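You operate a simulated robot arm through the tools that you are given. There is no shell and no other tool. Be economical: measure what you need, move in short steps, check, and stop when the job is done.

You are at the controls of a simulated two-armed robot. One attempt, no reset.

JOB
Count the tan lumps on the fill shelf under the green knob, then put as many of the relays from the fill shelf under the green knob on the top of the feed bench. Put the test stick labelled "Fe 2.0 mm" from the top of the feed bench on the top of the collar table and the test stick that says "316 3.0 mm" on the top of the elevator base. Put the green pad in the sample tray of bagger 26. Put the paprika flavour card from the top of the feed bench on the lower shelf of the fill table and the salted flavour card on the top of the collar table. Do these in any order. Set down upright: relay, flavour card.

Only the result counts: the job must be done as asked and must still hold three seconds after the hand-in. Knocking over, shifting, dropping, spilling or breaking anything else fails it.

ROBOT AND FRAMES
Two 7-joint arms with three-finger grippers on one trunk, on a base that drives. Base frame: it is fixed to the floor where the robot stands at the start and does not move with it; the origin is under the middle of the robot, x ahead of it, y to its left, z up; the surface under the hand at the start is at about z = 640. Lengths are in mm, angles in rad, forces in N, time in s.
The left shoulder is at the start at [99, 126, 1038], the right one opposite. With the tool pointing down near the work surface each hand reaches from about 400 to 860 mm from the robot's upright axis, wherever it stands, measured 20 degrees to its own side. Places, roughly: flavour card [-2000, 1750, 750]; green pad (7x10x3 cm) [-1900, 1900, 800]; lower shelf of the fill table [500, -1000, 200]; relay [500, 250, 750]; sample tray of bagger 26 (23x44 cm) [-5440, 460, 480]; tan lump (6x5x4 cm) [500, 0, 700]; tan lump (6x6x4 cm) [400, -300, 700]; test stick [-500, 1750, 750]; top of the collar table [-3400, 800, 900]; top of the elevator base [-2100, -500, 500]; top of the feed bench [-1100, 1800, 800]. Payload 2.94 kg a hand.
Tool frame (each hand has its own): the origin (TCP) lies between the finger pads and is the grasp point; the fingertips stand 30 mm ahead of it; z points along the fingers, y is the line along which they close. The gripper opens to 128 mm. The gripper's body begins 93 mm behind the TCP.
Orientation is told as [roll, pitch, yaw] about the base's x, y, z axes, in that order, counted from this pose: with the fingers straight down and closing along the base's y, the tool's x points along the base's -x, its y along +y and its z along -z.

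CONTROLS
- The arms move only by the tool nudge_tool. It takes "left_rows", "right_rows" or both (then of equal length, played together; a hand with none holds still); each is a list of rows, each a list of 7 numbers: the shift along the tool's x, y, z in mm, then the turn, a rotation vector about the tool's x, y, z in rad, then the gripper command, from -1 (shut) to 1 (fully open), values between in proportion. In form: [[x, y, z, ax, ay, az, fingers], ...]. A call has 1 to 8 rows; each row is the pose to reach, as a shift and turn from the pose commanded when the call began, along the tool's axes at that moment. Rows are played at 5 a second. More than 50 mm and 0.15 rad between two rows, or a gripper value outside its range, and nothing of the call is played. Where a pose cannot be reached the arm comes as near as it can. A force on the tool above 40 N (or 10 N above the force at the start of the call, whichever is more), or a blocked arm, ends the call early, and 0.2 s more pass. Each finger halts on what it meets, pressing with about 21 N; the grip force reading is that of the motor and also rises with nothing between the fingers. The clock runs only during rows and for 0.2 s after the last one: add rows that repeat a pose to give the fingers time. It gives the time, the measured TCP pose, the force on the tool (base axes), the opening and the grip force at its end, in the units of the frame above (readings bear some noise), with the torque about the TCP (base axes, N m) and any sound that the robot's microphone picked up.
- Cameras (640 x 400 px; columns grow to the right, rows downward): "scene" is now at [221.9, 2.9, 1169.7]; the picture's right is [0.01, -1.00, 0.00], its down [-0.80, -0.00, -0.59] and it looks along [0.59, 0.00, -0.80] (base axes); focal length 250 px, centre (320, 200). "left" rides on the left gripper at [69, 15, -120] in its tool frame; the picture's right is [-0.21, 0.98, 0.00], its down [-0.82, -0.18, -0.54] and it looks along [-0.53, -0.12, 0.84] (tool axes); focal length 251 px, centre (320, 200). "right" rides on the right gripper at [69, -15, -120] in its tool frame; the picture's right is [0.21, 0.98, 0.00], its down [-0.82, 0.18, -0.54] and it looks along [-0.53, 0.12, 0.84] (tool axes); focal length 251 px, centre (320, 200). There is no depth. A picture from a camera that has moved, and an enlarged one, comes with that camera's place and axes in the base frame and with its lens.
- grab_frame(camera): a new picture of that camera. No time passes.
- slide_trunk(by): slides the trunk up (or, below 0, down) by that many mm; the arms and the scene camera ride with it, the base frame stays. It gives what a move gives, with no picture.
- steer(legs): drives the robot by 1 to 6 legs, each [ahead, left, turn to the left] in mm, mm and rad, along the robot's own axes; the way and the turn of a leg run together, so that a leg with both is an arc; at most 1500 mm and 3.142 rad a leg. The arms and the cameras ride along, it lands a little off, and it stops where it bumps. It gives what a move gives.
- turn_head(pan, tilt): turns the head with the scene camera to pan (to the left, within 1.396 rad either way) and tilt (down, from -0.506 to 1.204), counted from straight ahead of the robot. It gives what a move gives.
- enlarge(camera, box): a new picture of the part [left, top, right, bottom] of that camera's present view, enlarged. No time passes.
- job_done(): hands the job in; it is judged then, once.

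Go step by step. Nothing tells you exact positions but the pictures and the camera data: compare them with the known pose of the tool, close in by small moves and look again before you grip or let go. The budget is 483 turns and 246 pictures, counting those below and the enlarged ones. Unless the task says otherwise, let go and move clear before handing in.

The tools are called after "Request:" by a JSON object that holds its "op" and its "data". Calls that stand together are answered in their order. nudge_tool: Moves the arms, as the interface text tells. Its arguments: {"type":"object","properties":{"left_rows":{"type":"array","items":{"type":"array","items":{"type":"number"}}},"right_rows":{"type":"array","items":{"type":"array","items":{"type":"number"}}}},"required":[]} The other tools are called the same way: slide_trunk (by) slides the trunk up or down; steer (legs) drives the base; turn_head (pan, tilt) turns the head that bears the scene camera; grab_frame (camera) takes a picture; enlarge (camera, box) takes an enlarged picture of a part of a camera's view; job_done () hands the job in.

At the start:

```text
clock: 0.0
left_ee_pos: [511.9, 213.6, 929.2]
left_orientation: [0.001, 0.0, 0.0]
left_ft_force: [-0.5, -0.1, -0.8]
left_ft_torque: [0.03, 0.01, 0.02]
left_grip_width: 128.0
left_finger_force: 0.0
right_ee_pos: [515.4, -229.1, 934.9]
right_orientation: [0.001, -0.002, 0.0]
right_ft_force: [0.4, -0.6, 0.2]
right_ft_torque: [-0.01, 0.04, -0.01]
right_grip_width: 128.3
right_finger_force: 0.1
trunk travel left (down, up): [-250.0, 297.0]
robot x, y, heading: [-0.8, -1.7, -0.004]
head pan, tilt: [0.005, 0.935]
```

scene: 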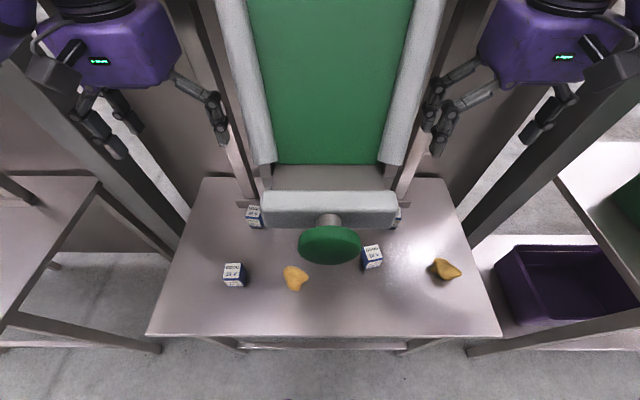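
right: 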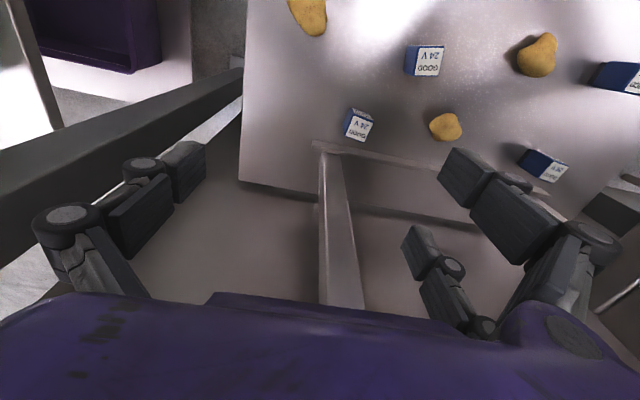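
left: 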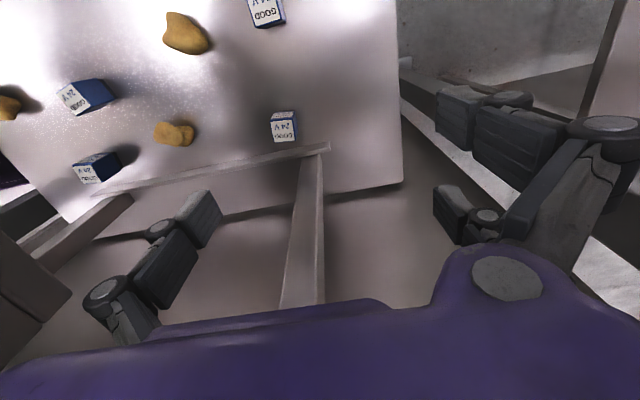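

I see three tan lumps and four relays so far, with some objects partly behind the bar. I'll look closer and survey the surroundings.

Request:
{"op": "enlarge", "data": {"camera": "scene", "box": [140, 160, 510, 350]}}

Request:
{"op": "enlarge", "data": {"camera": "right", "box": [230, 0, 640, 256]}}

Request:
{"op": "enlarge", "data": {"camera": "left", "box": [0, 0, 410, 256]}}

Request:
{"op": "turn_head", "data": {"pan": 0, "tilt": 0.3}}

```text
1.73 times, centred on (325, 255) of scene
camera zoom: at [221.9, 2.9, 1169.7], right [0.01, -1.0, 0.0], down [-0.8, 0.0, -0.59], along [0.59, 0.0, -0.8], focal length 432 px, centre (311, 105)
```

zoom: 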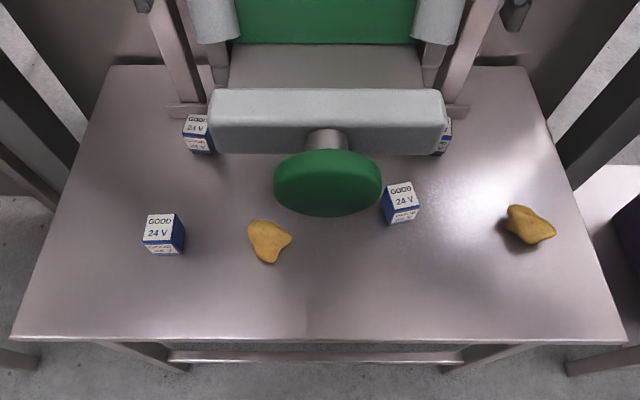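

```text
1.56 times, centred on (435, 128) of right
camera zoom: at [445.1, -244.9, 1053.5], right [-0.21, 0.98, 0.0], down [0.82, 0.18, 0.54], along [0.53, 0.12, -0.84], focal length 392 px, centre (140, 312)
```

zoom: 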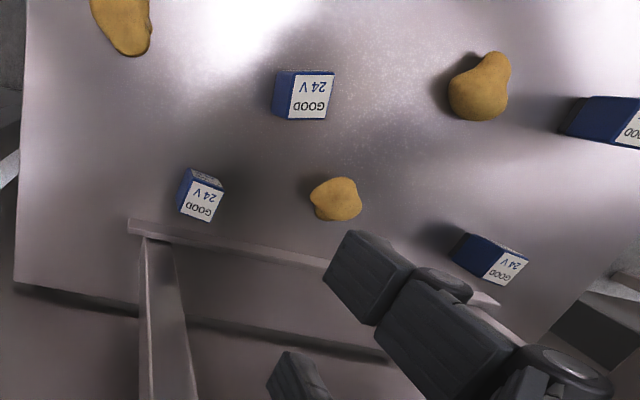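

```text
1.56 times, centred on (205, 128) of left
camera zoom: at [443.3, 230.0, 1050.2], right [0.21, 0.98, 0.0], down [0.82, -0.18, 0.54], along [0.53, -0.12, -0.84], focal length 392 px, centre (500, 312)
```

zoom: 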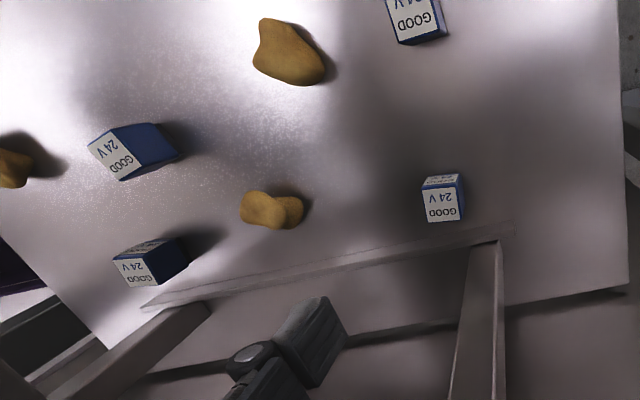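

```text
clock: 1.0
left_ee_pos: [512.1, 213.9, 929.1]
left_orientation: [0.001, 0.0, 0.001]
left_ft_force: [0.7, -0.5, 0.5]
left_ft_torque: [0.0, 0.02, -0.01]
left_grip_width: 128.0
left_finger_force: 0.0
right_ee_pos: [513.8, -229.1, 934.4]
right_orientation: [0.001, 0.001, 0.0]
right_ft_force: [0.2, 0.2, -0.6]
right_ft_torque: [-0.02, -0.02, -0.01]
right_grip_width: 128.2
right_finger_force: 0.1
trunk travel left (down, up): [-250.0, 297.0]
robot x, y, heading: [-0.1, 5.0, -0.004]
head pan, tilt: [0.0, 0.3]
```

Three lumps and four relays so far, so three relays move. I'll keep surveying with the head.

Request:
{"op": "grab_frame", "data": {"camera": "scene"}}

Request:
{"op": "turn_head", "data": {"pan": 1.39, "tilt": 0.4}}

Request:
{"op": "grab_frame", "data": {"camera": "scene"}}

Request:
{"op": "turn_head", "data": {"pan": -1.2, "tilt": 0.4}}

Request:
{"op": "grab_frame", "data": {"camera": "scene"}}

```text
239 pictures are left
camera scene: at [241.8, 2.5, 1224.4], right [0.0, -1.0, 0.0], down [-0.3, 0.0, -0.95], along [0.95, 0.0, -0.3], focal length 250 px, centre (320, 200)
```

scene: 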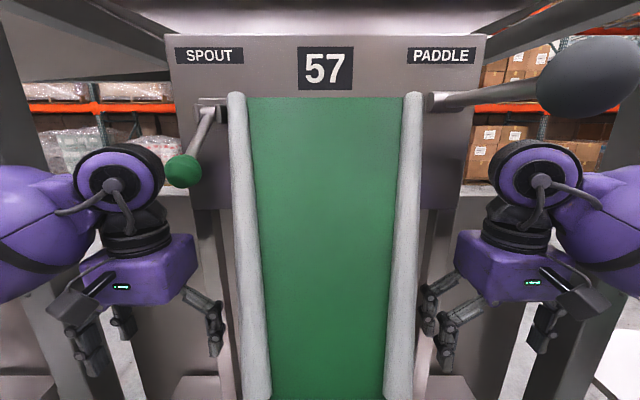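

```text
clock: 2.5
left_ee_pos: [512.8, 214.3, 930.1]
left_orientation: [-0.002, 0.001, 0.001]
left_ft_force: [0.5, 0.3, 0.6]
left_ft_torque: [0.02, 0.03, 0.02]
left_grip_width: 127.9
left_finger_force: 0.1
right_ee_pos: [514.4, -230.0, 933.5]
right_orientation: [0.0, 0.0, 0.0]
right_ft_force: [-0.2, 0.0, -0.8]
right_ft_torque: [0.01, 0.0, 0.01]
right_grip_width: 128.0
right_finger_force: 0.0
trunk travel left (down, up): [-250.0, 297.0]
robot x, y, heading: [1.3, -2.3, 0.0]
head pan, tilt: [1.389, 0.4]
```

```text
238 pictures are left
camera scene: at [165.2, 93.6, 1215.3], right [0.98, -0.18, 0.0], down [-0.07, -0.38, -0.92], along [0.17, 0.91, -0.39], focal length 250 px, centre (320, 200)
```

scene: 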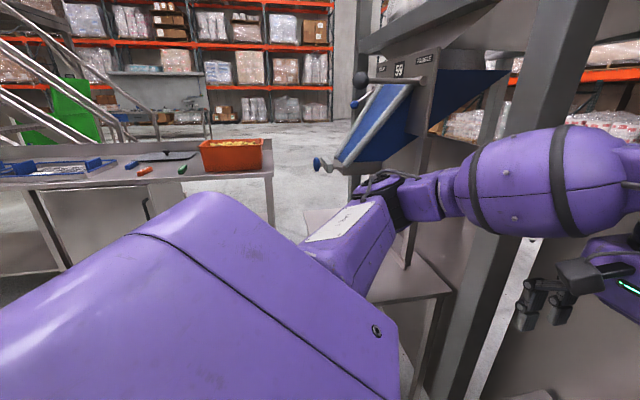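

```text
clock: 4.9
left_ee_pos: [512.0, 213.7, 929.7]
left_orientation: [0.0, 0.001, 0.0]
left_ft_force: [0.1, 1.1, 0.3]
left_ft_torque: [-0.04, 0.01, 0.01]
left_grip_width: 127.8
left_finger_force: 0.0
right_ee_pos: [514.8, -229.4, 933.2]
right_orientation: [-0.001, 0.002, -0.002]
right_ft_force: [-0.4, -0.5, -0.1]
right_ft_torque: [-0.02, -0.03, 0.0]
right_grip_width: 127.9
right_finger_force: 0.1
trunk travel left (down, up): [-250.0, 297.0]
robot x, y, heading: [-1.5, -1.2, 0.003]
head pan, tilt: [-1.201, 0.4]
```

```text
237 pictures are left
camera scene: at [182.0, -83.8, 1215.3], right [-0.93, -0.36, 0.0], down [-0.14, 0.36, -0.92], along [0.33, -0.86, -0.39], focal length 250 px, centre (320, 200)
```

scene: 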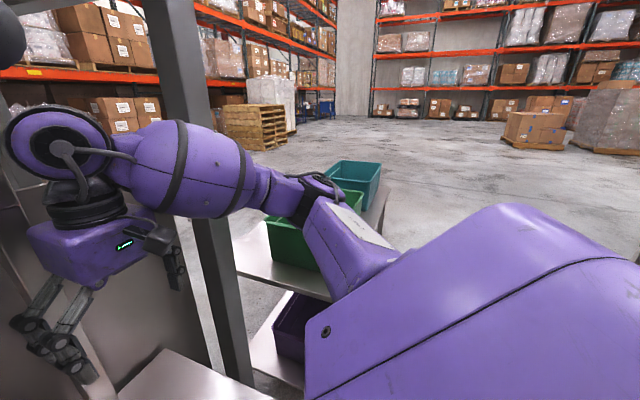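

The grippers flank the spout of bagger 57. I'll get the spout end's position by looking from another camera height.

Request:
{"op": "turn_head", "data": {"pan": 0, "tilt": 0.5}}

Request:
{"op": "grab_frame", "data": {"camera": "scene"}}

Request:
{"op": "turn_head", "data": {"pan": 0, "tilt": 1.2}}

Request:
{"op": "grab_frame", "data": {"camera": "scene"}}

```text
clock: 6.3
left_ee_pos: [512.0, 213.6, 929.5]
left_orientation: [0.0, 0.0, 0.001]
left_ft_force: [-0.5, 0.2, -0.2]
left_ft_torque: [-0.03, 0.0, 0.02]
left_grip_width: 128.1
left_finger_force: 0.1
right_ee_pos: [514.0, -229.5, 933.6]
right_orientation: [0.002, 0.0, 0.0]
right_ft_force: [-0.6, 0.1, 0.1]
right_ft_torque: [0.01, -0.03, -0.03]
right_grip_width: 127.9
right_finger_force: 0.0
trunk travel left (down, up): [-250.0, 297.0]
robot x, y, heading: [-1.2, 2.2, -0.003]
head pan, tilt: [0.0, 0.499]
```

```text
236 pictures are left
camera scene: at [239.4, 2.4, 1206.1], right [0.0, -1.0, 0.0], down [-0.48, 0.0, -0.88], along [0.88, 0.0, -0.48], focal length 250 px, centre (320, 200)
```

scene: 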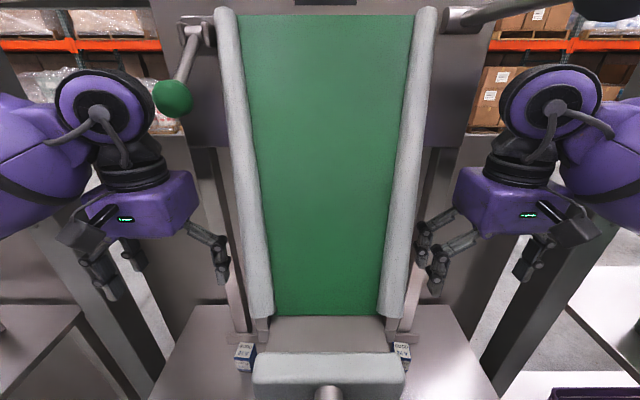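

```text
clock: 7.3
left_ee_pos: [512.6, 213.2, 928.7]
left_orientation: [-0.001, 0.001, 0.0]
left_ft_force: [-0.2, -0.4, 0.1]
left_ft_torque: [0.01, -0.01, 0.01]
left_grip_width: 128.1
left_finger_force: 0.0
right_ee_pos: [515.1, -230.1, 934.9]
right_orientation: [0.001, -0.001, -0.001]
right_ft_force: [0.1, -0.2, -0.3]
right_ft_torque: [0.01, -0.03, 0.02]
right_grip_width: 128.0
right_finger_force: 0.0
trunk travel left (down, up): [-250.0, 297.0]
robot x, y, heading: [0.9, -1.0, -0.005]
head pan, tilt: [0.0, 1.201]
```

```text
235 pictures are left
camera scene: at [204.4, 2.5, 1152.5], right [0.0, -1.0, 0.0], down [-0.93, 0.0, -0.36], along [0.36, 0.0, -0.93], focal length 250 px, centre (320, 200)
```

scene: 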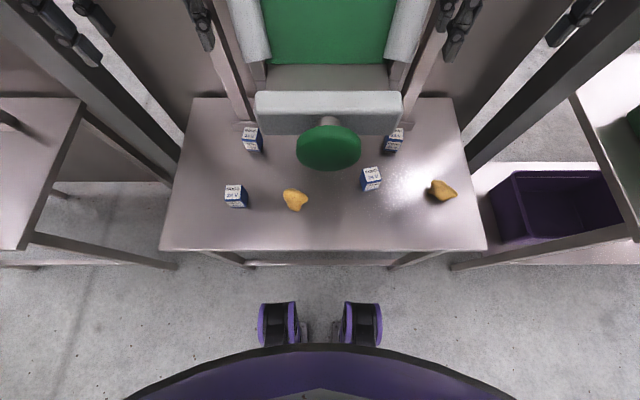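

The spout end is about 125 mm wide at x≈365, z≈990, so reaching the relays at |y|>140 is clear. I'll move the left hand over the near-left relay and the right hand over the far-right relay.

Request:
{"op": "nudge_tool", "data": {"left_rows": [[36, -15, 25, 0, 0, 0, 0.6], [72, -30, 50, 0, 0, 0, 0.2], [108, -45, 75, 0, 0, 0, 0], [108, -45, 100, 0, 0, 0, 0]], "right_rows": [[-10, 14, 25, 0, 0, 0, 0.6], [-20, 28, 50, 0, 0, 0, 0.2], [-30, 42, 75, 0, 0, 0, 0], [-30, 42, 100, 0, 0, 0, 0]]}}

Request:
{"op": "grab_frame", "data": {"camera": "left"}}

Request:
{"op": "grab_frame", "data": {"camera": "right"}}

```text
clock: 8.4
left_ee_pos: [401.4, 168.5, 835.7]
left_orientation: [0.0, -0.004, 0.0]
left_ft_force: [1.0, -0.5, 0.4]
left_ft_torque: [0.02, -0.03, 0.01]
left_grip_width: 63.9
left_finger_force: 0.1
right_ee_pos: [536.3, -187.4, 842.8]
right_orientation: [0.0, -0.004, 0.006]
right_ft_force: [-28.9, 4.8, 3.4]
right_ft_torque: [-0.48, -3.11, -0.21]
right_grip_width: 64.3
right_finger_force: 0.1
trunk travel left (down, up): [-250.0, 297.0]
robot x, y, heading: [-1.2, 2.9, -0.002]
head pan, tilt: [0.0, 1.201]
stopped in row 4 (right hand): the force on the tool passed its limit at 73 N (the readings are from after the stop); the commanded pose is now the measured one
```

```text
234 pictures are left
camera left: at [330.8, 185.0, 956.1], right [0.21, 0.98, 0.0], down [0.82, -0.18, 0.54], along [0.53, -0.12, -0.84], focal length 251 px, centre (320, 200)
```

left: 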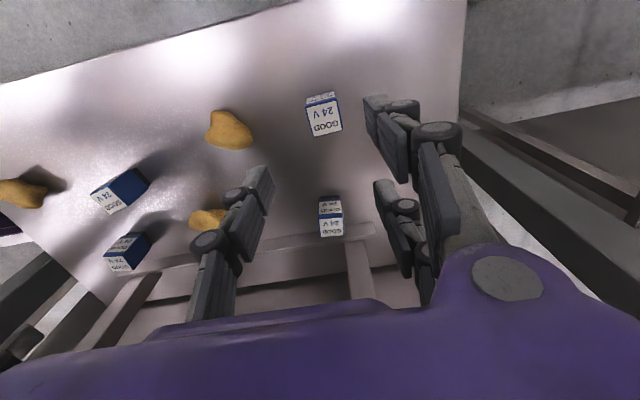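

```text
233 pictures are left
camera right: at [467.3, -202.9, 962.1], right [-0.22, 0.98, 0.0], down [0.82, 0.19, 0.54], along [0.53, 0.12, -0.84], focal length 251 px, centre (320, 200)
```

right: 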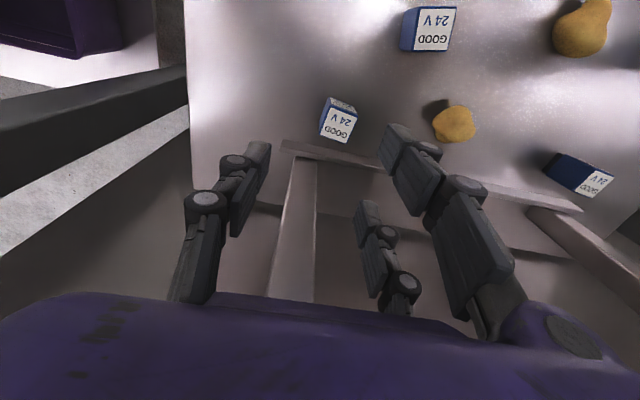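

The right hand touched the machine's post, so I'll back it off. The left hand is well over the near-left relay, so I'll descend partway.

Request:
{"op": "nudge_tool", "data": {"left_rows": [[0, 0, 40, 0, 0, 0, 0], [0, 0, 80, 0, 0, 0, 0], [0, 0, 115, 0, 0, 0, 0]], "right_rows": [[20, 0, 0, 0, 0, 0, 0], [40, 0, -10, 0, 0, 0, 0], [50, -20, -20, 0, 0, 0, 0]]}}

Request:
{"op": "grab_frame", "data": {"camera": "left"}}

Request:
{"op": "grab_frame", "data": {"camera": "scene"}}

```text
clock: 9.2
left_ee_pos: [402.6, 168.6, 719.8]
left_orientation: [-0.001, -0.001, 0.0]
left_ft_force: [-0.8, 0.6, 0.4]
left_ft_torque: [-0.02, 0.01, 0.02]
left_grip_width: 64.0
left_finger_force: 0.0
right_ee_pos: [492.2, -207.2, 860.0]
right_orientation: [-0.001, -0.003, 0.004]
right_ft_force: [-0.4, 0.4, 0.9]
right_ft_torque: [0.02, 0.01, 0.0]
right_grip_width: 63.7
right_finger_force: 0.1
trunk travel left (down, up): [-250.0, 297.0]
robot x, y, heading: [0.4, 2.0, -0.002]
head pan, tilt: [0.0, 1.201]
```

```text
232 pictures are left
camera left: at [334.1, 185.5, 839.5], right [0.21, 0.98, 0.0], down [0.82, -0.18, 0.54], along [0.53, -0.12, -0.84], focal length 251 px, centre (320, 200)
```

left: 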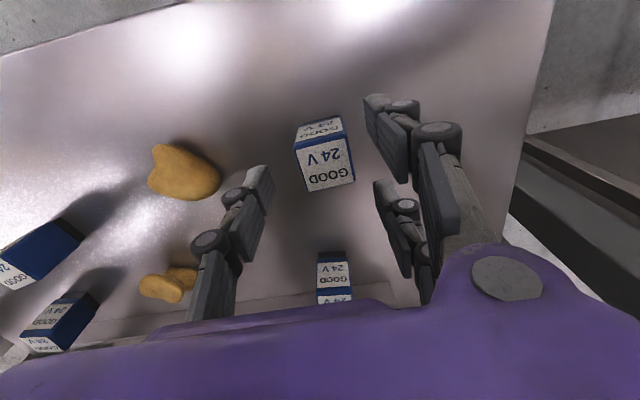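

```text
231 pictures are left
camera scene: at [203.2, 1.7, 1152.5], right [0.0, -1.0, 0.0], down [-0.93, 0.0, -0.36], along [0.36, 0.0, -0.93], focal length 250 px, centre (320, 200)
```

scene: 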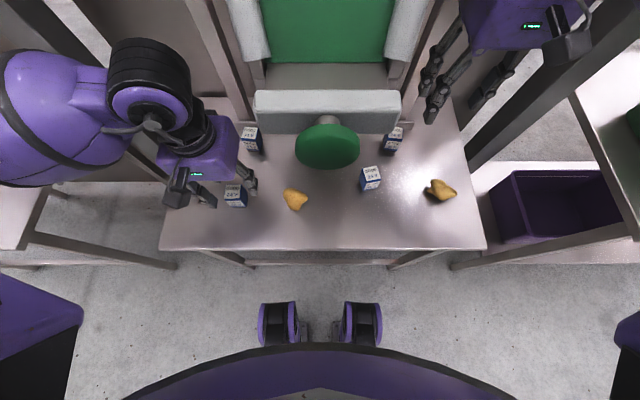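

Aligned within ~5 mm. Descend and grip.

Request:
{"op": "nudge_tool", "data": {"left_rows": [[0, 4, 22, 0, 0, 0, 0], [0, 4, 43, 0, 0, 0, 0], [0, 4, 43, 0, 0, 0, -1], [0, 4, 43, 0, 0, 0, -1], [0, 4, 43, 0, 0, 0, -1]]}}

Request:
{"op": "grab_frame", "data": {"camera": "left"}}

Request:
{"op": "grab_frame", "data": {"camera": "right"}}

```text
clock: 10.4
left_ee_pos: [404.1, 173.7, 675.4]
left_orientation: [0.0, 0.0, 0.0]
left_ft_force: [-0.4, -0.5, -0.4]
left_ft_torque: [0.03, -0.01, 0.02]
left_grip_width: 32.8
left_finger_force: 21.0
right_ee_pos: [492.5, -206.7, 860.7]
right_orientation: [0.0, -0.002, 0.001]
right_ft_force: [-0.9, -0.1, 0.6]
right_ft_torque: [0.01, -0.02, -0.02]
right_grip_width: 63.7
right_finger_force: 0.1
trunk travel left (down, up): [-250.0, 297.0]
robot x, y, heading: [-0.0, -3.6, -0.002]
head pan, tilt: [0.0, 1.201]
```

```text
230 pictures are left
camera left: at [334.2, 189.5, 797.0], right [0.21, 0.98, 0.0], down [0.82, -0.18, 0.54], along [0.53, -0.12, -0.84], focal length 251 px, centre (320, 200)
```

left: 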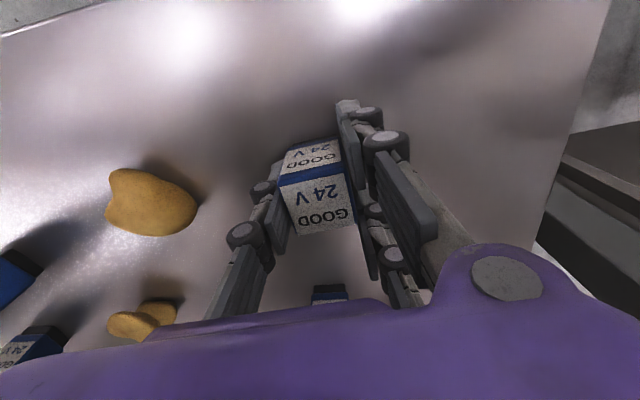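

```text
229 pictures are left
camera right: at [422.7, -222.4, 980.5], right [-0.22, 0.98, 0.0], down [0.82, 0.18, 0.54], along [0.53, 0.12, -0.84], focal length 251 px, centre (320, 200)
```

right: 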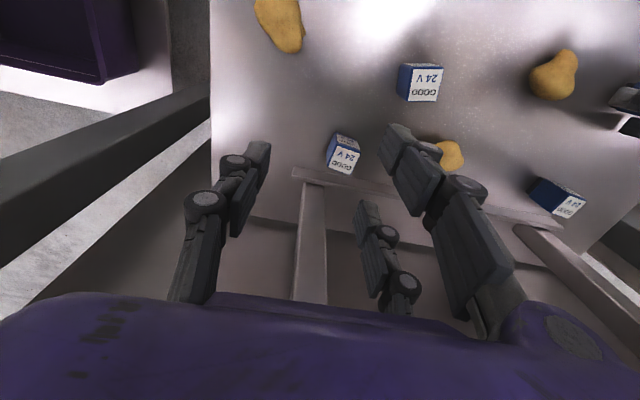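

Relay gripped (33 mm). I'll lift it and bring the right hand, tilted to clear the post, over the far-right relay near [539, -163].

Request:
{"op": "nudge_tool", "data": {"left_rows": [[0, 0, -40, 0, 0, 0, -1], [0, 0, -80, 0, 0, 0, -1], [0, 0, -120, 0, 0, 0, -1], [0, 0, -160, 0, 0, 0, -1]], "right_rows": [[0, 10, 0, 0, -0.13, 0, 0], [0, 20, 20, 0, -0.26, 0, 0], [-20, 32, 60, 0, -0.4, 0, 0], [-40, 44, 100, 0, -0.4, 0, 0]]}}

Request:
{"op": "grab_frame", "data": {"camera": "right"}}

Request:
{"op": "grab_frame", "data": {"camera": "scene"}}

```text
clock: 11.4
left_ee_pos: [402.6, 172.5, 836.8]
left_orientation: [0.0, 0.0, -0.001]
left_ft_force: [-0.3, 1.2, -0.7]
left_ft_torque: [-0.02, 0.0, -0.01]
left_grip_width: 33.0
left_finger_force: 21.5
right_ee_pos: [533.8, -164.0, 760.7]
right_orientation: [0.0, -0.406, 0.003]
right_ft_force: [0.1, 0.6, -0.1]
right_ft_torque: [0.02, 0.0, -0.01]
right_grip_width: 64.0
right_finger_force: 0.0
trunk travel left (down, up): [-250.0, 297.0]
robot x, y, heading: [0.4, -2.8, 0.002]
head pan, tilt: [0.0, 1.201]
```

```text
228 pictures are left
camera right: at [422.5, -179.1, 843.4], right [-0.2, 0.98, -0.09], down [0.54, 0.18, 0.82], along [0.82, 0.12, -0.57], focal length 251 px, centre (320, 200)
```

right: 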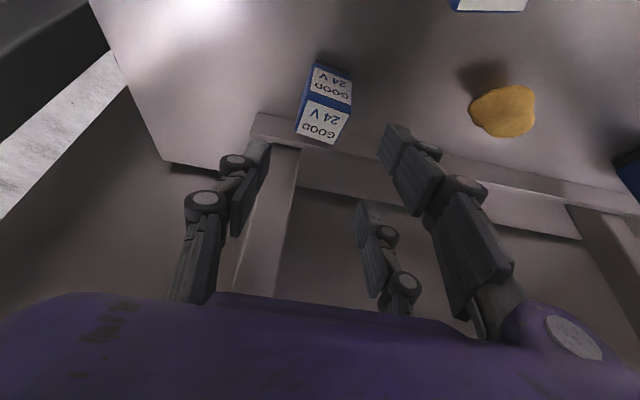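

```text
227 pictures are left
camera scene: at [204.3, 2.1, 1152.3], right [0.0, -1.0, 0.0], down [-0.93, 0.0, -0.36], along [0.36, 0.0, -0.93], focal length 250 px, centre (320, 200)
```

scene: 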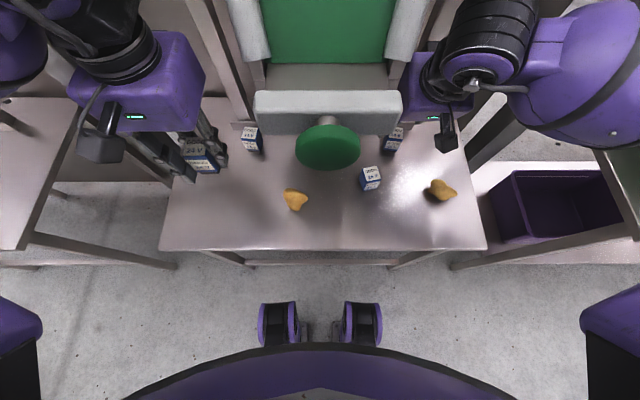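

Relay center is at about [546, -165], yawed slightly. I'll approach, align and grip.

Request:
{"op": "nudge_tool", "data": {"right_rows": [[5.5, -1, 21, -0.031, 0, -0.074, 0], [11, -1, 42, -0.031, 0, -0.074, 0], [22, -1, 82, -0.031, 0, -0.074, 0], [22, -1, 82, -0.031, 0, -0.074, -1], [22, -1, 82, -0.031, 0, -0.074, -1], [22, -1, 82, -0.031, 0, -0.074, -1]]}}

Request:
{"op": "grab_frame", "data": {"camera": "right"}}

```text
clock: 12.9
left_ee_pos: [402.6, 172.9, 838.1]
left_orientation: [0.0, -0.003, 0.001]
left_ft_force: [-0.9, 0.1, -0.6]
left_ft_torque: [0.03, 0.01, -0.02]
left_grip_width: 32.7
left_finger_force: 20.5
right_ee_pos: [542.0, -160.2, 681.6]
right_orientation: [0.01, -0.414, 0.085]
right_ft_force: [-9.9, 2.7, 17.0]
right_ft_torque: [0.15, 0.72, 0.17]
right_grip_width: 32.7
right_finger_force: 20.6
trunk travel left (down, up): [-250.0, 297.0]
robot x, y, heading: [-1.1, -2.6, -0.006]
head pan, tilt: [0.0, 1.201]
stopped in row 6 (right hand): the force on the tool passed its limit at 41 N (the readings are from after the stop); the commanded pose is now the measured one
```

```text
226 pictures are left
camera right: at [433.8, -186.1, 763.7], right [-0.28, 0.96, -0.08], down [0.52, 0.22, 0.83], along [0.81, 0.19, -0.56], focal length 251 px, centre (320, 200)
```

right: 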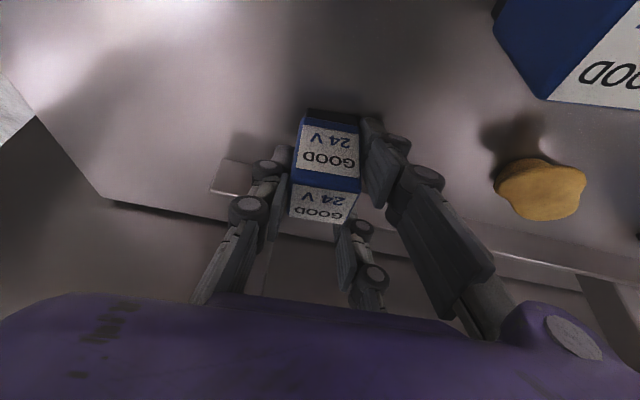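

Gripped at 33 mm. I'll lift away.

Request:
{"op": "nudge_tool", "data": {"right_rows": [[-8, 0, -18, 0, 0, 0, -1], [-12, 0, -50, 0, 0, 0, -1], [-12, 0, -90, 0, 0, 0, -1], [-12, -20, -130, 0, 0, 0, -1]]}}

Request:
{"op": "grab_frame", "data": {"camera": "right"}}

Request:
{"op": "grab_frame", "data": {"camera": "scene"}}

```text
clock: 13.9
left_ee_pos: [401.3, 171.7, 837.8]
left_orientation: [0.003, -0.003, 0.001]
left_ft_force: [-0.1, -1.1, -0.6]
left_ft_torque: [-0.01, 0.02, -0.01]
left_grip_width: 32.5
left_finger_force: 20.7
right_ee_pos: [506.3, -185.7, 804.7]
right_orientation: [0.009, -0.41, 0.083]
right_ft_force: [-0.1, 0.3, -0.7]
right_ft_torque: [0.0, -0.01, -0.01]
right_grip_width: 32.5
right_finger_force: 21.1
trunk travel left (down, up): [-250.0, 297.0]
robot x, y, heading: [0.2, -0.8, 0.005]
head pan, tilt: [0.0, 1.201]
```

```text
225 pictures are left
camera right: at [395.8, -211.0, 886.9], right [-0.28, 0.96, -0.08], down [0.52, 0.22, 0.82], along [0.81, 0.19, -0.56], focal length 251 px, centre (320, 200)
```

right: 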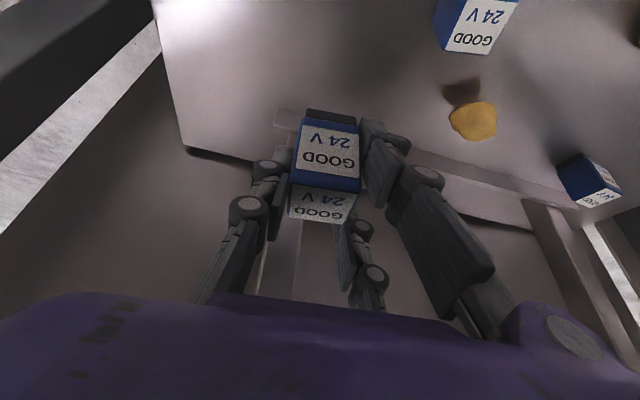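

```text
224 pictures are left
camera scene: at [202.6, 2.1, 1152.6], right [0.0, -1.0, 0.0], down [-0.93, 0.0, -0.36], along [0.36, 0.0, -0.93], focal length 250 px, centre (320, 200)
```

scene: 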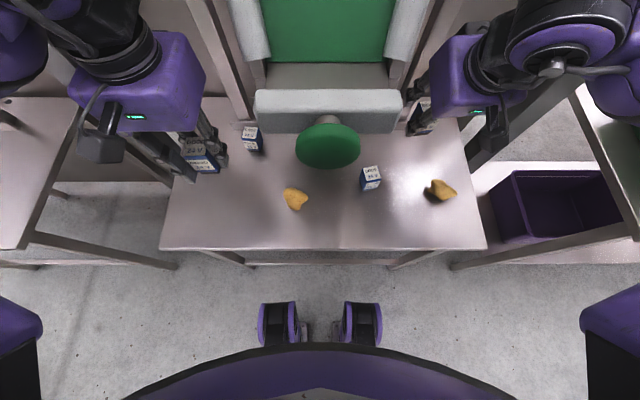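

Both relays are held. I'll back away, turn to face the feed bench, and look.

Request:
{"op": "steer", "data": {"legs": [[-500, 0, 0], [0, 0, 1.571]]}}

Request:
{"op": "slide_trunk", "data": {"by": 150}}

Request:
{"op": "turn_head", "data": {"pan": 0.4, "tilt": 0.4}}

Request:
{"op": "grab_frame", "data": {"camera": "scene"}}

```text
clock: 20.6
left_ee_pos: [-676.4, 403.6, 836.2]
left_orientation: [0.001, -0.001, 1.562]
left_ft_force: [0.9, -0.8, -0.7]
left_ft_torque: [0.0, 0.01, 0.02]
left_grip_width: 32.4
left_finger_force: 20.9
right_ee_pos: [-317.3, 506.7, 803.6]
right_orientation: [0.007, -0.41, 1.647]
right_ft_force: [-0.7, 0.0, -0.2]
right_ft_torque: [0.02, 0.01, 0.0]
right_grip_width: 32.6
right_finger_force: 20.9
trunk travel left (down, up): [-250.0, 297.0]
robot x, y, heading: [-505.7, 1.8, 1.568]
head pan, tilt: [0.0, 1.201]
```

```text
clock: 22.4
left_ee_pos: [-674.8, 405.1, 985.7]
left_orientation: [-0.001, 0.0, 1.563]
left_ft_force: [0.8, 0.0, -0.7]
left_ft_torque: [0.01, -0.02, -0.02]
left_grip_width: 32.4
left_finger_force: 21.7
right_ee_pos: [-317.9, 506.0, 953.3]
right_orientation: [0.006, -0.409, 1.647]
right_ft_force: [-0.2, 0.3, -0.6]
right_ft_torque: [0.01, 0.03, 0.0]
right_grip_width: 32.7
right_finger_force: 21.2
trunk travel left (down, up): [-400.0, 147.0]
robot x, y, heading: [-508.2, -1.1, 1.565]
head pan, tilt: [0.0, 1.201]
```

```text
clock: 23.5
left_ee_pos: [-676.3, 404.3, 986.7]
left_orientation: [0.0, -0.001, 1.563]
left_ft_force: [0.3, 0.0, -0.1]
left_ft_torque: [0.02, -0.01, 0.04]
left_grip_width: 32.5
left_finger_force: 21.1
right_ee_pos: [-318.3, 505.1, 953.7]
right_orientation: [0.008, -0.411, 1.647]
right_ft_force: [-0.4, 0.2, -0.9]
right_ft_torque: [0.01, 0.01, 0.01]
right_grip_width: 32.3
right_finger_force: 20.9
trunk travel left (down, up): [-400.0, 147.0]
robot x, y, heading: [-509.5, 0.5, 1.564]
head pan, tilt: [0.4, 0.4]
```

```text
223 pictures are left
camera scene: at [-542.3, 198.5, 1365.1], right [0.92, 0.38, 0.0], down [0.15, -0.36, -0.92], along [-0.35, 0.85, -0.39], focal length 250 px, centre (320, 200)
```

scene: 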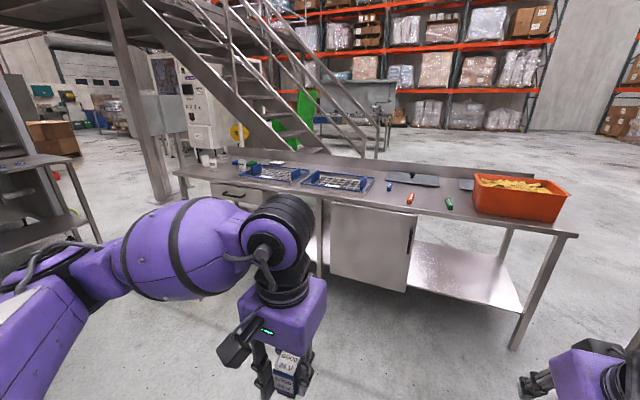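

The bench spans x≈-2440…180 with its front edge at y≈1600, z≈760. I'll zoom to identify the items.

Request:
{"op": "enlarge", "data": {"camera": "scene", "box": [170, 130, 390, 230]}}

Request:
{"op": "enlarge", "data": {"camera": "scene", "box": [350, 150, 570, 250]}}

```text
2.91 times, centred on (280, 180) of scene
camera zoom: at [-542.3, 198.5, 1365.1], right [0.92, 0.38, 0.0], down [0.15, -0.36, -0.92], along [-0.35, 0.85, -0.39], focal length 727 px, centre (436, 258)
```

zoom: 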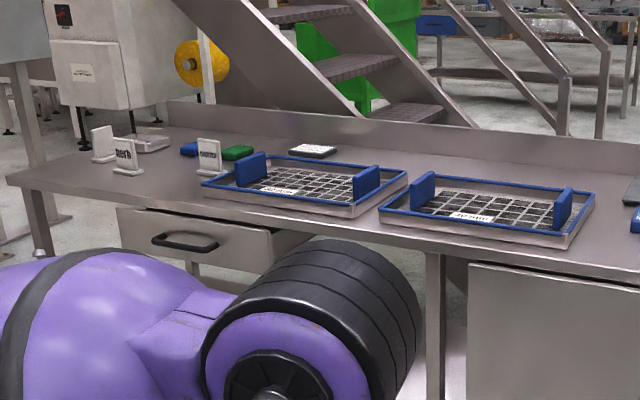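

```text
2.91 times, centred on (460, 200) of scene
camera zoom: at [-542.3, 198.5, 1365.1], right [0.92, 0.38, 0.0], down [0.15, -0.36, -0.92], along [-0.35, 0.85, -0.39], focal length 727 px, centre (-87, 200)
```

zoom: 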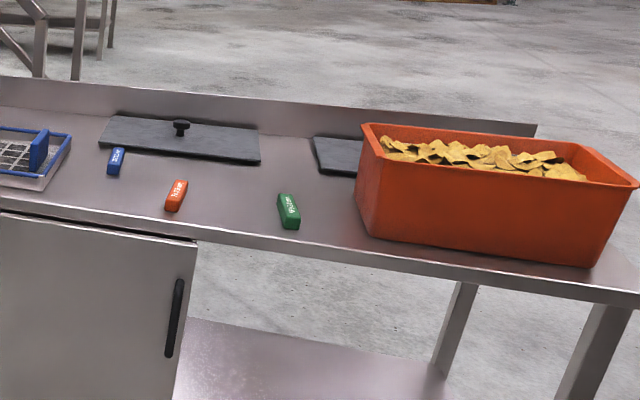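

Sticks sit at x≈-725…-350, with clear spaces between them. I'll drive up to x≈-590 and look down at the bench.

Request:
{"op": "steer", "data": {"legs": [[1050, 80, 0.007]]}}

Request:
{"op": "turn_head", "data": {"pan": 0, "tilt": 0.75}}

Request:
{"op": "grab_frame", "data": {"camera": "scene"}}

```text
clock: 28.9
left_ee_pos: [-756.4, 1446.6, 987.0]
left_orientation: [-0.001, -0.001, 1.572]
left_ft_force: [0.7, 0.4, 1.0]
left_ft_torque: [-0.02, 0.0, -0.03]
left_grip_width: 32.5
left_finger_force: 20.7
right_ee_pos: [-397.2, 1550.6, 954.2]
right_orientation: [0.007, -0.409, 1.656]
right_ft_force: [0.0, -0.2, -1.3]
right_ft_torque: [-0.04, -0.03, -0.01]
right_grip_width: 32.5
right_finger_force: 20.9
trunk travel left (down, up): [-400.0, 147.0]
robot x, y, heading: [-582.4, 1040.3, 1.572]
head pan, tilt: [0.4, 0.4]
```

```text
clock: 29.8
left_ee_pos: [-756.5, 1445.1, 988.0]
left_orientation: [-0.001, 0.0, 1.572]
left_ft_force: [-0.1, 0.1, -0.5]
left_ft_torque: [0.02, 0.0, -0.03]
left_grip_width: 32.3
left_finger_force: 21.3
right_ee_pos: [-397.8, 1550.2, 954.5]
right_orientation: [0.008, -0.411, 1.657]
right_ft_force: [-0.4, 0.0, -1.0]
right_ft_torque: [0.03, -0.01, 0.01]
right_grip_width: 32.5
right_finger_force: 21.0
trunk travel left (down, up): [-400.0, 147.0]
robot x, y, heading: [-587.0, 1047.5, 1.572]
head pan, tilt: [0.0, 0.75]
```

```text
220 pictures are left
camera scene: at [-584.4, 1239.2, 1334.2], right [1.0, 0.0, 0.0], down [0.0, -0.68, -0.73], along [0.0, 0.73, -0.68], focal length 250 px, centre (320, 200)
```

scene: 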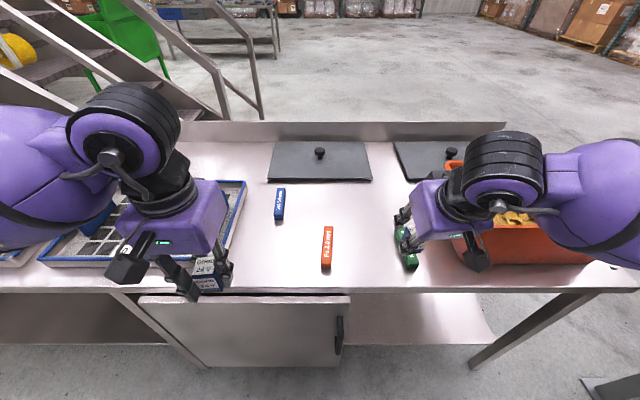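

Bench top is z≈793 with its front edge at y≈1513. I'll bring both relays above free spots at about (-700,1600) and (-465,1610).

Request:
{"op": "nudge_tool", "data": {"left_rows": [[-31, -11, 20, 0, 0, 0, -1], [-62, -22, 40, 0, 0, 0, -1], [-93, -33, 65, 0, 0, 0, -1], [-124, -45, 90, 0, 0, 0, -1], [-155, -56, 115, 0, 0, 0, -1]], "right_rows": [[-5, 12, 20, 0, 0, 0, -1], [-11, 24, 40, 0, 0, 0, -1], [-17, 37, 60, 0, 0, 0, -1], [-23, 49, 80, 0, 0, 0, -1], [-28, 61, 99, 0, 0, 0, -1]]}}

Request:
{"op": "grab_frame", "data": {"camera": "scene"}}

Request:
{"op": "grab_frame", "data": {"camera": "left"}}

Request:
{"op": "grab_frame", "data": {"camera": "right"}}

```text
clock: 31.0
left_ee_pos: [-700.6, 1602.9, 870.6]
left_orientation: [0.001, 0.0, 1.572]
left_ft_force: [-0.3, -0.3, -0.5]
left_ft_torque: [-0.02, 0.01, -0.04]
left_grip_width: 32.0
left_finger_force: 20.7
right_ee_pos: [-464.6, 1611.4, 873.5]
right_orientation: [0.007, -0.41, 1.656]
right_ft_force: [0.8, 0.5, -0.8]
right_ft_torque: [-0.02, 0.0, -0.01]
right_grip_width: 32.5
right_finger_force: 20.8
trunk travel left (down, up): [-400.0, 147.0]
robot x, y, heading: [-584.0, 1042.4, 1.568]
head pan, tilt: [0.0, 0.75]
```

```text
219 pictures are left
camera scene: at [-584.3, 1240.7, 1333.9], right [1.0, 0.0, 0.0], down [0.0, -0.68, -0.73], along [0.0, 0.73, -0.68], focal length 250 px, centre (320, 200)
```

scene: 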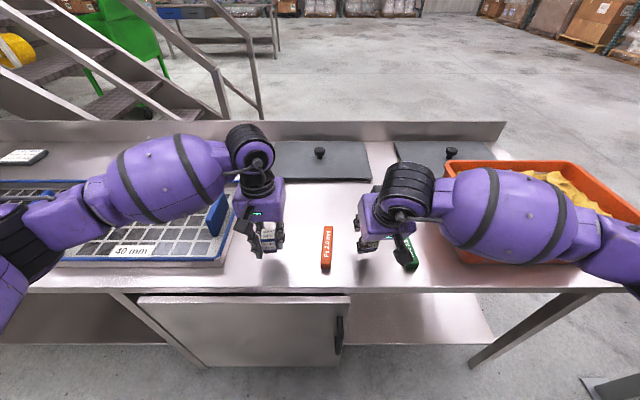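

```text
218 pictures are left
camera left: at [-715.6, 1534.2, 991.7], right [-0.98, 0.21, 0.0], down [0.18, 0.82, 0.54], along [0.12, 0.53, -0.84], focal length 251 px, centre (320, 200)
```

left: 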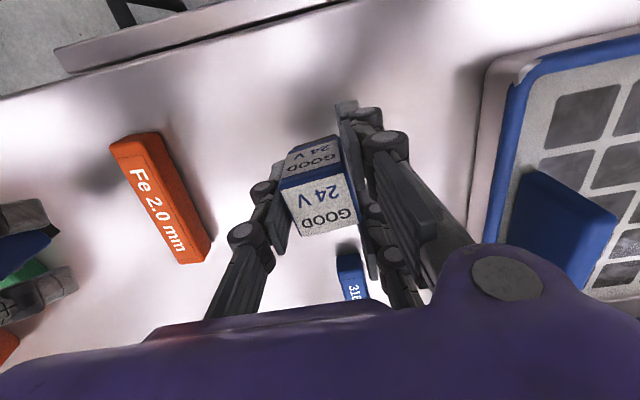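

```text
217 pictures are left
camera right: at [-440.5, 1502.2, 956.5], right [-0.96, -0.28, -0.08], down [-0.22, 0.52, 0.82], along [-0.19, 0.81, -0.56], focal length 251 px, centre (320, 200)
```

right: 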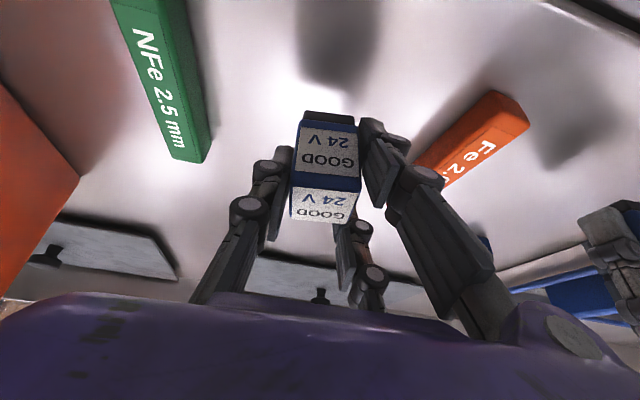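

Blue is the 316 stick, red Fe 2.0. I'll lower both relays close to the surface.

Request:
{"op": "nudge_tool", "data": {"left_rows": [[0, 0, 15, 0, 0, 0, -1], [0, 0, 30, 0, 0, 0, -1], [0, 0, 36, 0, 0, 0, -1]], "right_rows": [[6, 0, 14, 0, 0, 0, -1], [12, 0, 27.5, 0, 0, 0, -1], [14, 0, 32, 0, 0, 0, -1]]}}

Request:
{"op": "nudge_tool", "data": {"left_rows": [[0, 0, 3, 0, 0, 0, -1]], "right_rows": [[1.2, 0, 2.8, 0, 0, 0, -1]]}}

Request:
{"op": "grab_frame", "data": {"camera": "left"}}

Request:
{"op": "grab_frame", "data": {"camera": "right"}}

```text
clock: 31.8
left_ee_pos: [-699.9, 1600.4, 835.7]
left_orientation: [0.001, -0.002, 1.573]
left_ft_force: [-0.2, 0.1, -0.3]
left_ft_torque: [0.04, 0.02, 0.0]
left_grip_width: 32.1
left_finger_force: 20.8
right_ee_pos: [-464.1, 1610.1, 841.9]
right_orientation: [0.007, -0.414, 1.655]
right_ft_force: [2.1, -2.2, 11.0]
right_ft_torque: [-0.21, 0.14, 0.03]
right_grip_width: 32.7
right_finger_force: 21.2
trunk travel left (down, up): [-400.0, 147.0]
robot x, y, heading: [-583.8, 1043.9, 1.57]
head pan, tilt: [0.0, 0.75]
```

```text
clock: 32.2
left_ee_pos: [-699.0, 1599.7, 836.0]
left_orientation: [-0.001, -0.007, 1.573]
left_ft_force: [-2.9, 1.7, 10.0]
left_ft_torque: [-0.12, 0.08, -0.06]
left_grip_width: 32.7
left_finger_force: 21.2
right_ee_pos: [-465.9, 1611.0, 841.2]
right_orientation: [0.006, -0.42, 1.655]
right_ft_force: [5.0, -2.8, 32.8]
right_ft_torque: [-0.88, 0.34, 0.19]
right_grip_width: 32.2
right_finger_force: 20.9
trunk travel left (down, up): [-400.0, 147.0]
robot x, y, heading: [-581.2, 1043.1, 1.572]
head pan, tilt: [0.0, 0.75]
```

```text
216 pictures are left
camera left: at [-714.9, 1531.4, 956.2], right [-0.98, 0.21, 0.0], down [0.18, 0.82, 0.55], along [0.12, 0.53, -0.84], focal length 251 px, centre (320, 200)
```

left: 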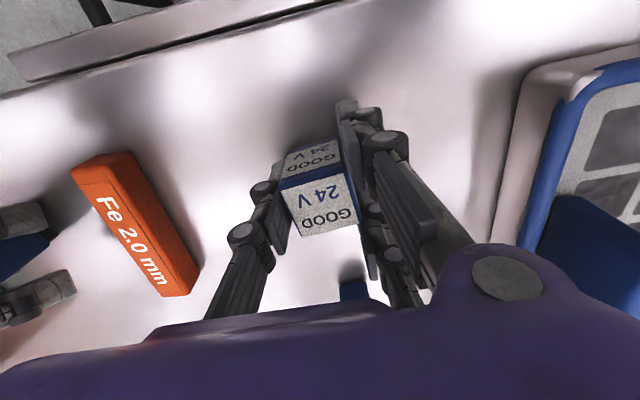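

```text
215 pictures are left
camera right: at [-439.9, 1500.3, 923.0], right [-0.96, -0.28, -0.08], down [-0.22, 0.51, 0.83], along [-0.19, 0.81, -0.55], focal length 251 px, centre (320, 200)
```

right: 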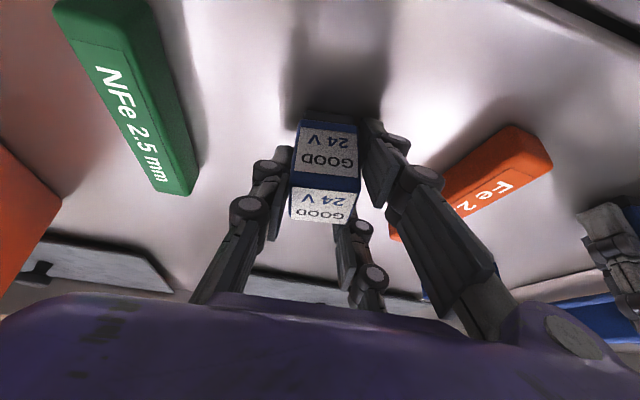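

Both relays touch the bench. I'll release gently and retreat straight up.

Request:
{"op": "nudge_tool", "data": {"left_rows": [[0, 0, -1, 0, 0, 0, -1], [0, 0, -1, 0, 0, 0, -0.3], [0, 0, -1, 0, 0, 0, -0.1], [0, 0, -1, 0, 0, 0, -0.1]], "right_rows": [[-1, 0, -2.2, 0, 0, 0, -1], [-1, 0, -2.2, 0, 0, 0, -0.3], [-1, 0, -2.2, 0, 0, 0, -0.1], [-1, 0, -2.2, 0, 0, 0, -0.1]]}}

Request:
{"op": "nudge_tool", "data": {"left_rows": [[0, 0, -15, 0, 0, 0, -0.1], [0, 0, -50, 0, 0, 0, -0.1], [0, 0, -100, 0, 0, 0, -0.1], [0, 0, -130, 0, 0, 0, -0.1]], "right_rows": [[-4, 0, -15, 0, 0, 0, -0.1], [-8, 0, -48, 0, 0, 0, -0.1], [-8, 0, -97, 0, 0, 0, -0.1], [-8, 0, -130, 0, 0, 0, -0.1]]}}

Request:
{"op": "grab_frame", "data": {"camera": "left"}}

Request:
{"op": "grab_frame", "data": {"camera": "right"}}

Request:
{"op": "grab_frame", "data": {"camera": "scene"}}

```text
clock: 33.2
left_ee_pos: [-699.7, 1601.8, 834.2]
left_orientation: [0.0, 0.001, 1.573]
left_ft_force: [0.1, -0.1, 0.4]
left_ft_torque: [0.0, 0.0, 0.01]
left_grip_width: 57.2
left_finger_force: 0.0
right_ee_pos: [-464.7, 1608.7, 838.0]
right_orientation: [0.005, -0.404, 1.655]
right_ft_force: [0.4, -1.8, 2.1]
right_ft_torque: [-0.08, 0.05, 0.01]
right_grip_width: 61.2
right_finger_force: 0.1
trunk travel left (down, up): [-400.0, 147.0]
robot x, y, heading: [-586.3, 1044.7, 1.571]
head pan, tilt: [0.0, 0.75]
```

```text
clock: 34.2
left_ee_pos: [-699.6, 1600.3, 964.7]
left_orientation: [0.0, 0.0, 1.571]
left_ft_force: [0.0, 0.1, -0.4]
left_ft_torque: [0.02, 0.02, -0.02]
left_grip_width: 57.4
left_finger_force: 0.2
right_ee_pos: [-459.0, 1566.4, 961.2]
right_orientation: [0.004, -0.409, 1.656]
right_ft_force: [0.2, -0.7, 0.2]
right_ft_torque: [0.01, 0.03, -0.04]
right_grip_width: 57.6
right_finger_force: 0.0
trunk travel left (down, up): [-400.0, 147.0]
robot x, y, heading: [-583.9, 1043.3, 1.575]
head pan, tilt: [0.0, 0.75]
```

```text
214 pictures are left
camera left: at [-714.4, 1532.7, 1085.0], right [-0.98, 0.21, 0.0], down [0.18, 0.82, 0.54], along [0.12, 0.53, -0.84], focal length 251 px, centre (320, 200)
```

left: 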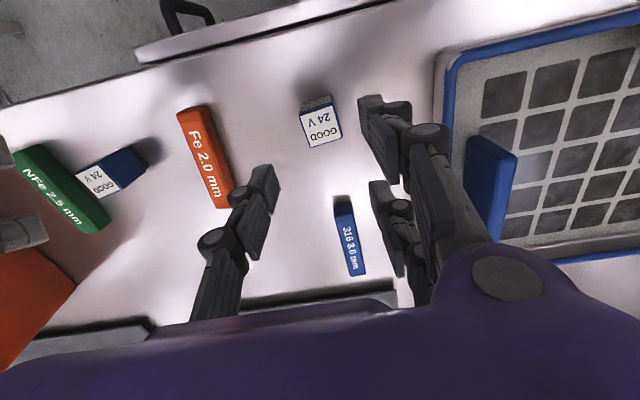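

```text
213 pictures are left
camera right: at [-435.1, 1456.6, 1043.8], right [-0.96, -0.28, -0.08], down [-0.22, 0.52, 0.82], along [-0.19, 0.81, -0.56], focal length 251 px, centre (320, 200)
```

right: 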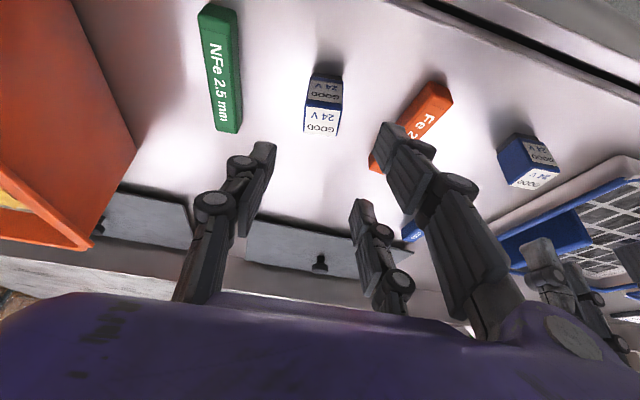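

```text
212 pictures are left
camera scene: at [-584.3, 1238.7, 1334.2], right [1.0, 0.0, 0.0], down [0.0, -0.68, -0.73], along [0.0, 0.73, -0.68], focal length 250 px, centre (320, 200)
```

scene: 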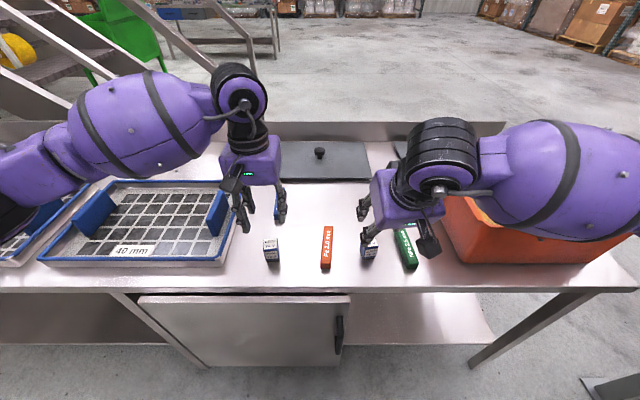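

Both relays stand upright. Blue reads "316 3.0 mm"; I'll grasp it with the left hand near (-703, 1772).

Request:
{"op": "nudge_tool", "data": {"left_rows": [[-43, 1, 10, 0, 0, 0, -0.1], [-86, 2, 20, 0, 0, 0, -0.1], [-129, 3, 40, 0, 0, 0, -0.1], [-172, 3, 65, 0, 0, 0, -0.1]], "right_rows": [[0, 0, 0, 0, 0.13, 0, -0.1], [0, 0, 0, 0, 0.27, 0, -0.1], [0, 0, 0, 0, 0.41, 0, -0.1], [0, 0, 0, 0, 0.41, 0, -0.1]]}}

Request:
{"op": "grab_frame", "data": {"camera": "left"}}

```text
clock: 35.2
left_ee_pos: [-701.7, 1773.2, 896.8]
left_orientation: [-0.002, 0.0, 1.571]
left_ft_force: [0.5, 0.3, 0.0]
left_ft_torque: [-0.01, 0.02, -0.01]
left_grip_width: 57.5
left_finger_force: 0.0
right_ee_pos: [-459.4, 1566.2, 960.3]
right_orientation: [0.008, 0.002, 1.657]
right_ft_force: [-0.3, -0.5, 0.1]
right_ft_torque: [-0.03, 0.02, 0.0]
right_grip_width: 57.6
right_finger_force: 0.2
trunk travel left (down, up): [-400.0, 147.0]
robot x, y, heading: [-584.7, 1046.8, 1.568]
head pan, tilt: [0.0, 0.75]
```

```text
211 pictures are left
camera left: at [-716.5, 1706.7, 1018.0], right [-0.98, 0.21, 0.0], down [0.18, 0.82, 0.54], along [0.12, 0.53, -0.84], focal length 251 px, centre (320, 200)
```

left: 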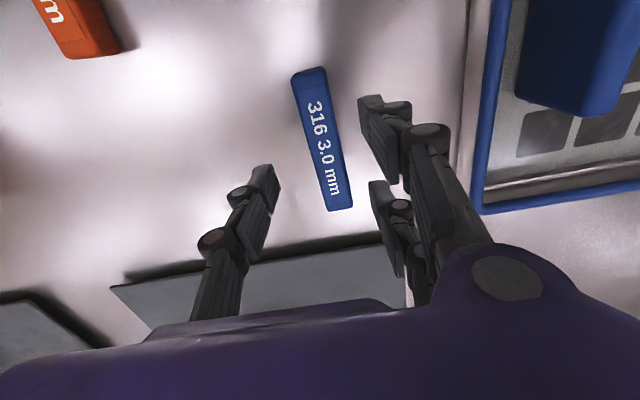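

Well centred and aligned. Descend and grip.

Request:
{"op": "nudge_tool", "data": {"left_rows": [[-5, 0, 30, 0, 0, 0, -0.1], [-5, 0, 62, 0, 0, 0, -0.1], [-5, 0, 62, 0, 0, 0, -1], [-5, 0, 62, 0, 0, 0, -1], [-5, 0, 62, 0, 0, 0, -1]]}}

Request:
{"op": "nudge_tool", "data": {"left_rows": [[0, 0, -40, 0, 0, 0, -1], [0, 0, -80, 0, 0, 0, -1], [35, 20, -110, 0, 0, 0, -1], [75, 45, -130, 0, 0, 0, -1], [115, 70, -140, 0, 0, 0, -1]]}}

Request:
{"op": "grab_frame", "data": {"camera": "left"}}

```text
clock: 36.4
left_ee_pos: [-702.7, 1778.9, 835.6]
left_orientation: [0.001, 0.0, 1.572]
left_ft_force: [-0.3, -0.5, -0.1]
left_ft_torque: [0.06, -0.04, 0.0]
left_grip_width: 25.5
left_finger_force: 21.0
right_ee_pos: [-460.0, 1566.5, 962.0]
right_orientation: [0.006, -0.002, 1.658]
right_ft_force: [0.2, 0.4, -0.4]
right_ft_torque: [0.03, -0.02, -0.01]
right_grip_width: 57.5
right_finger_force: 0.0
trunk travel left (down, up): [-400.0, 147.0]
robot x, y, heading: [-581.4, 1045.0, 1.574]
head pan, tilt: [0.0, 0.75]
```

```text
refused: row 3 steps farther than a row can; nothing moved
```

```text
210 pictures are left
camera left: at [-717.4, 1710.3, 956.2], right [-0.98, 0.21, 0.0], down [0.18, 0.82, 0.54], along [0.12, 0.53, -0.84], focal length 251 px, centre (320, 200)
```

left: 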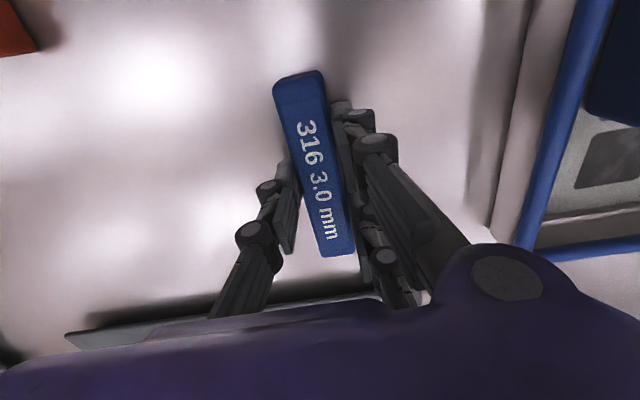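

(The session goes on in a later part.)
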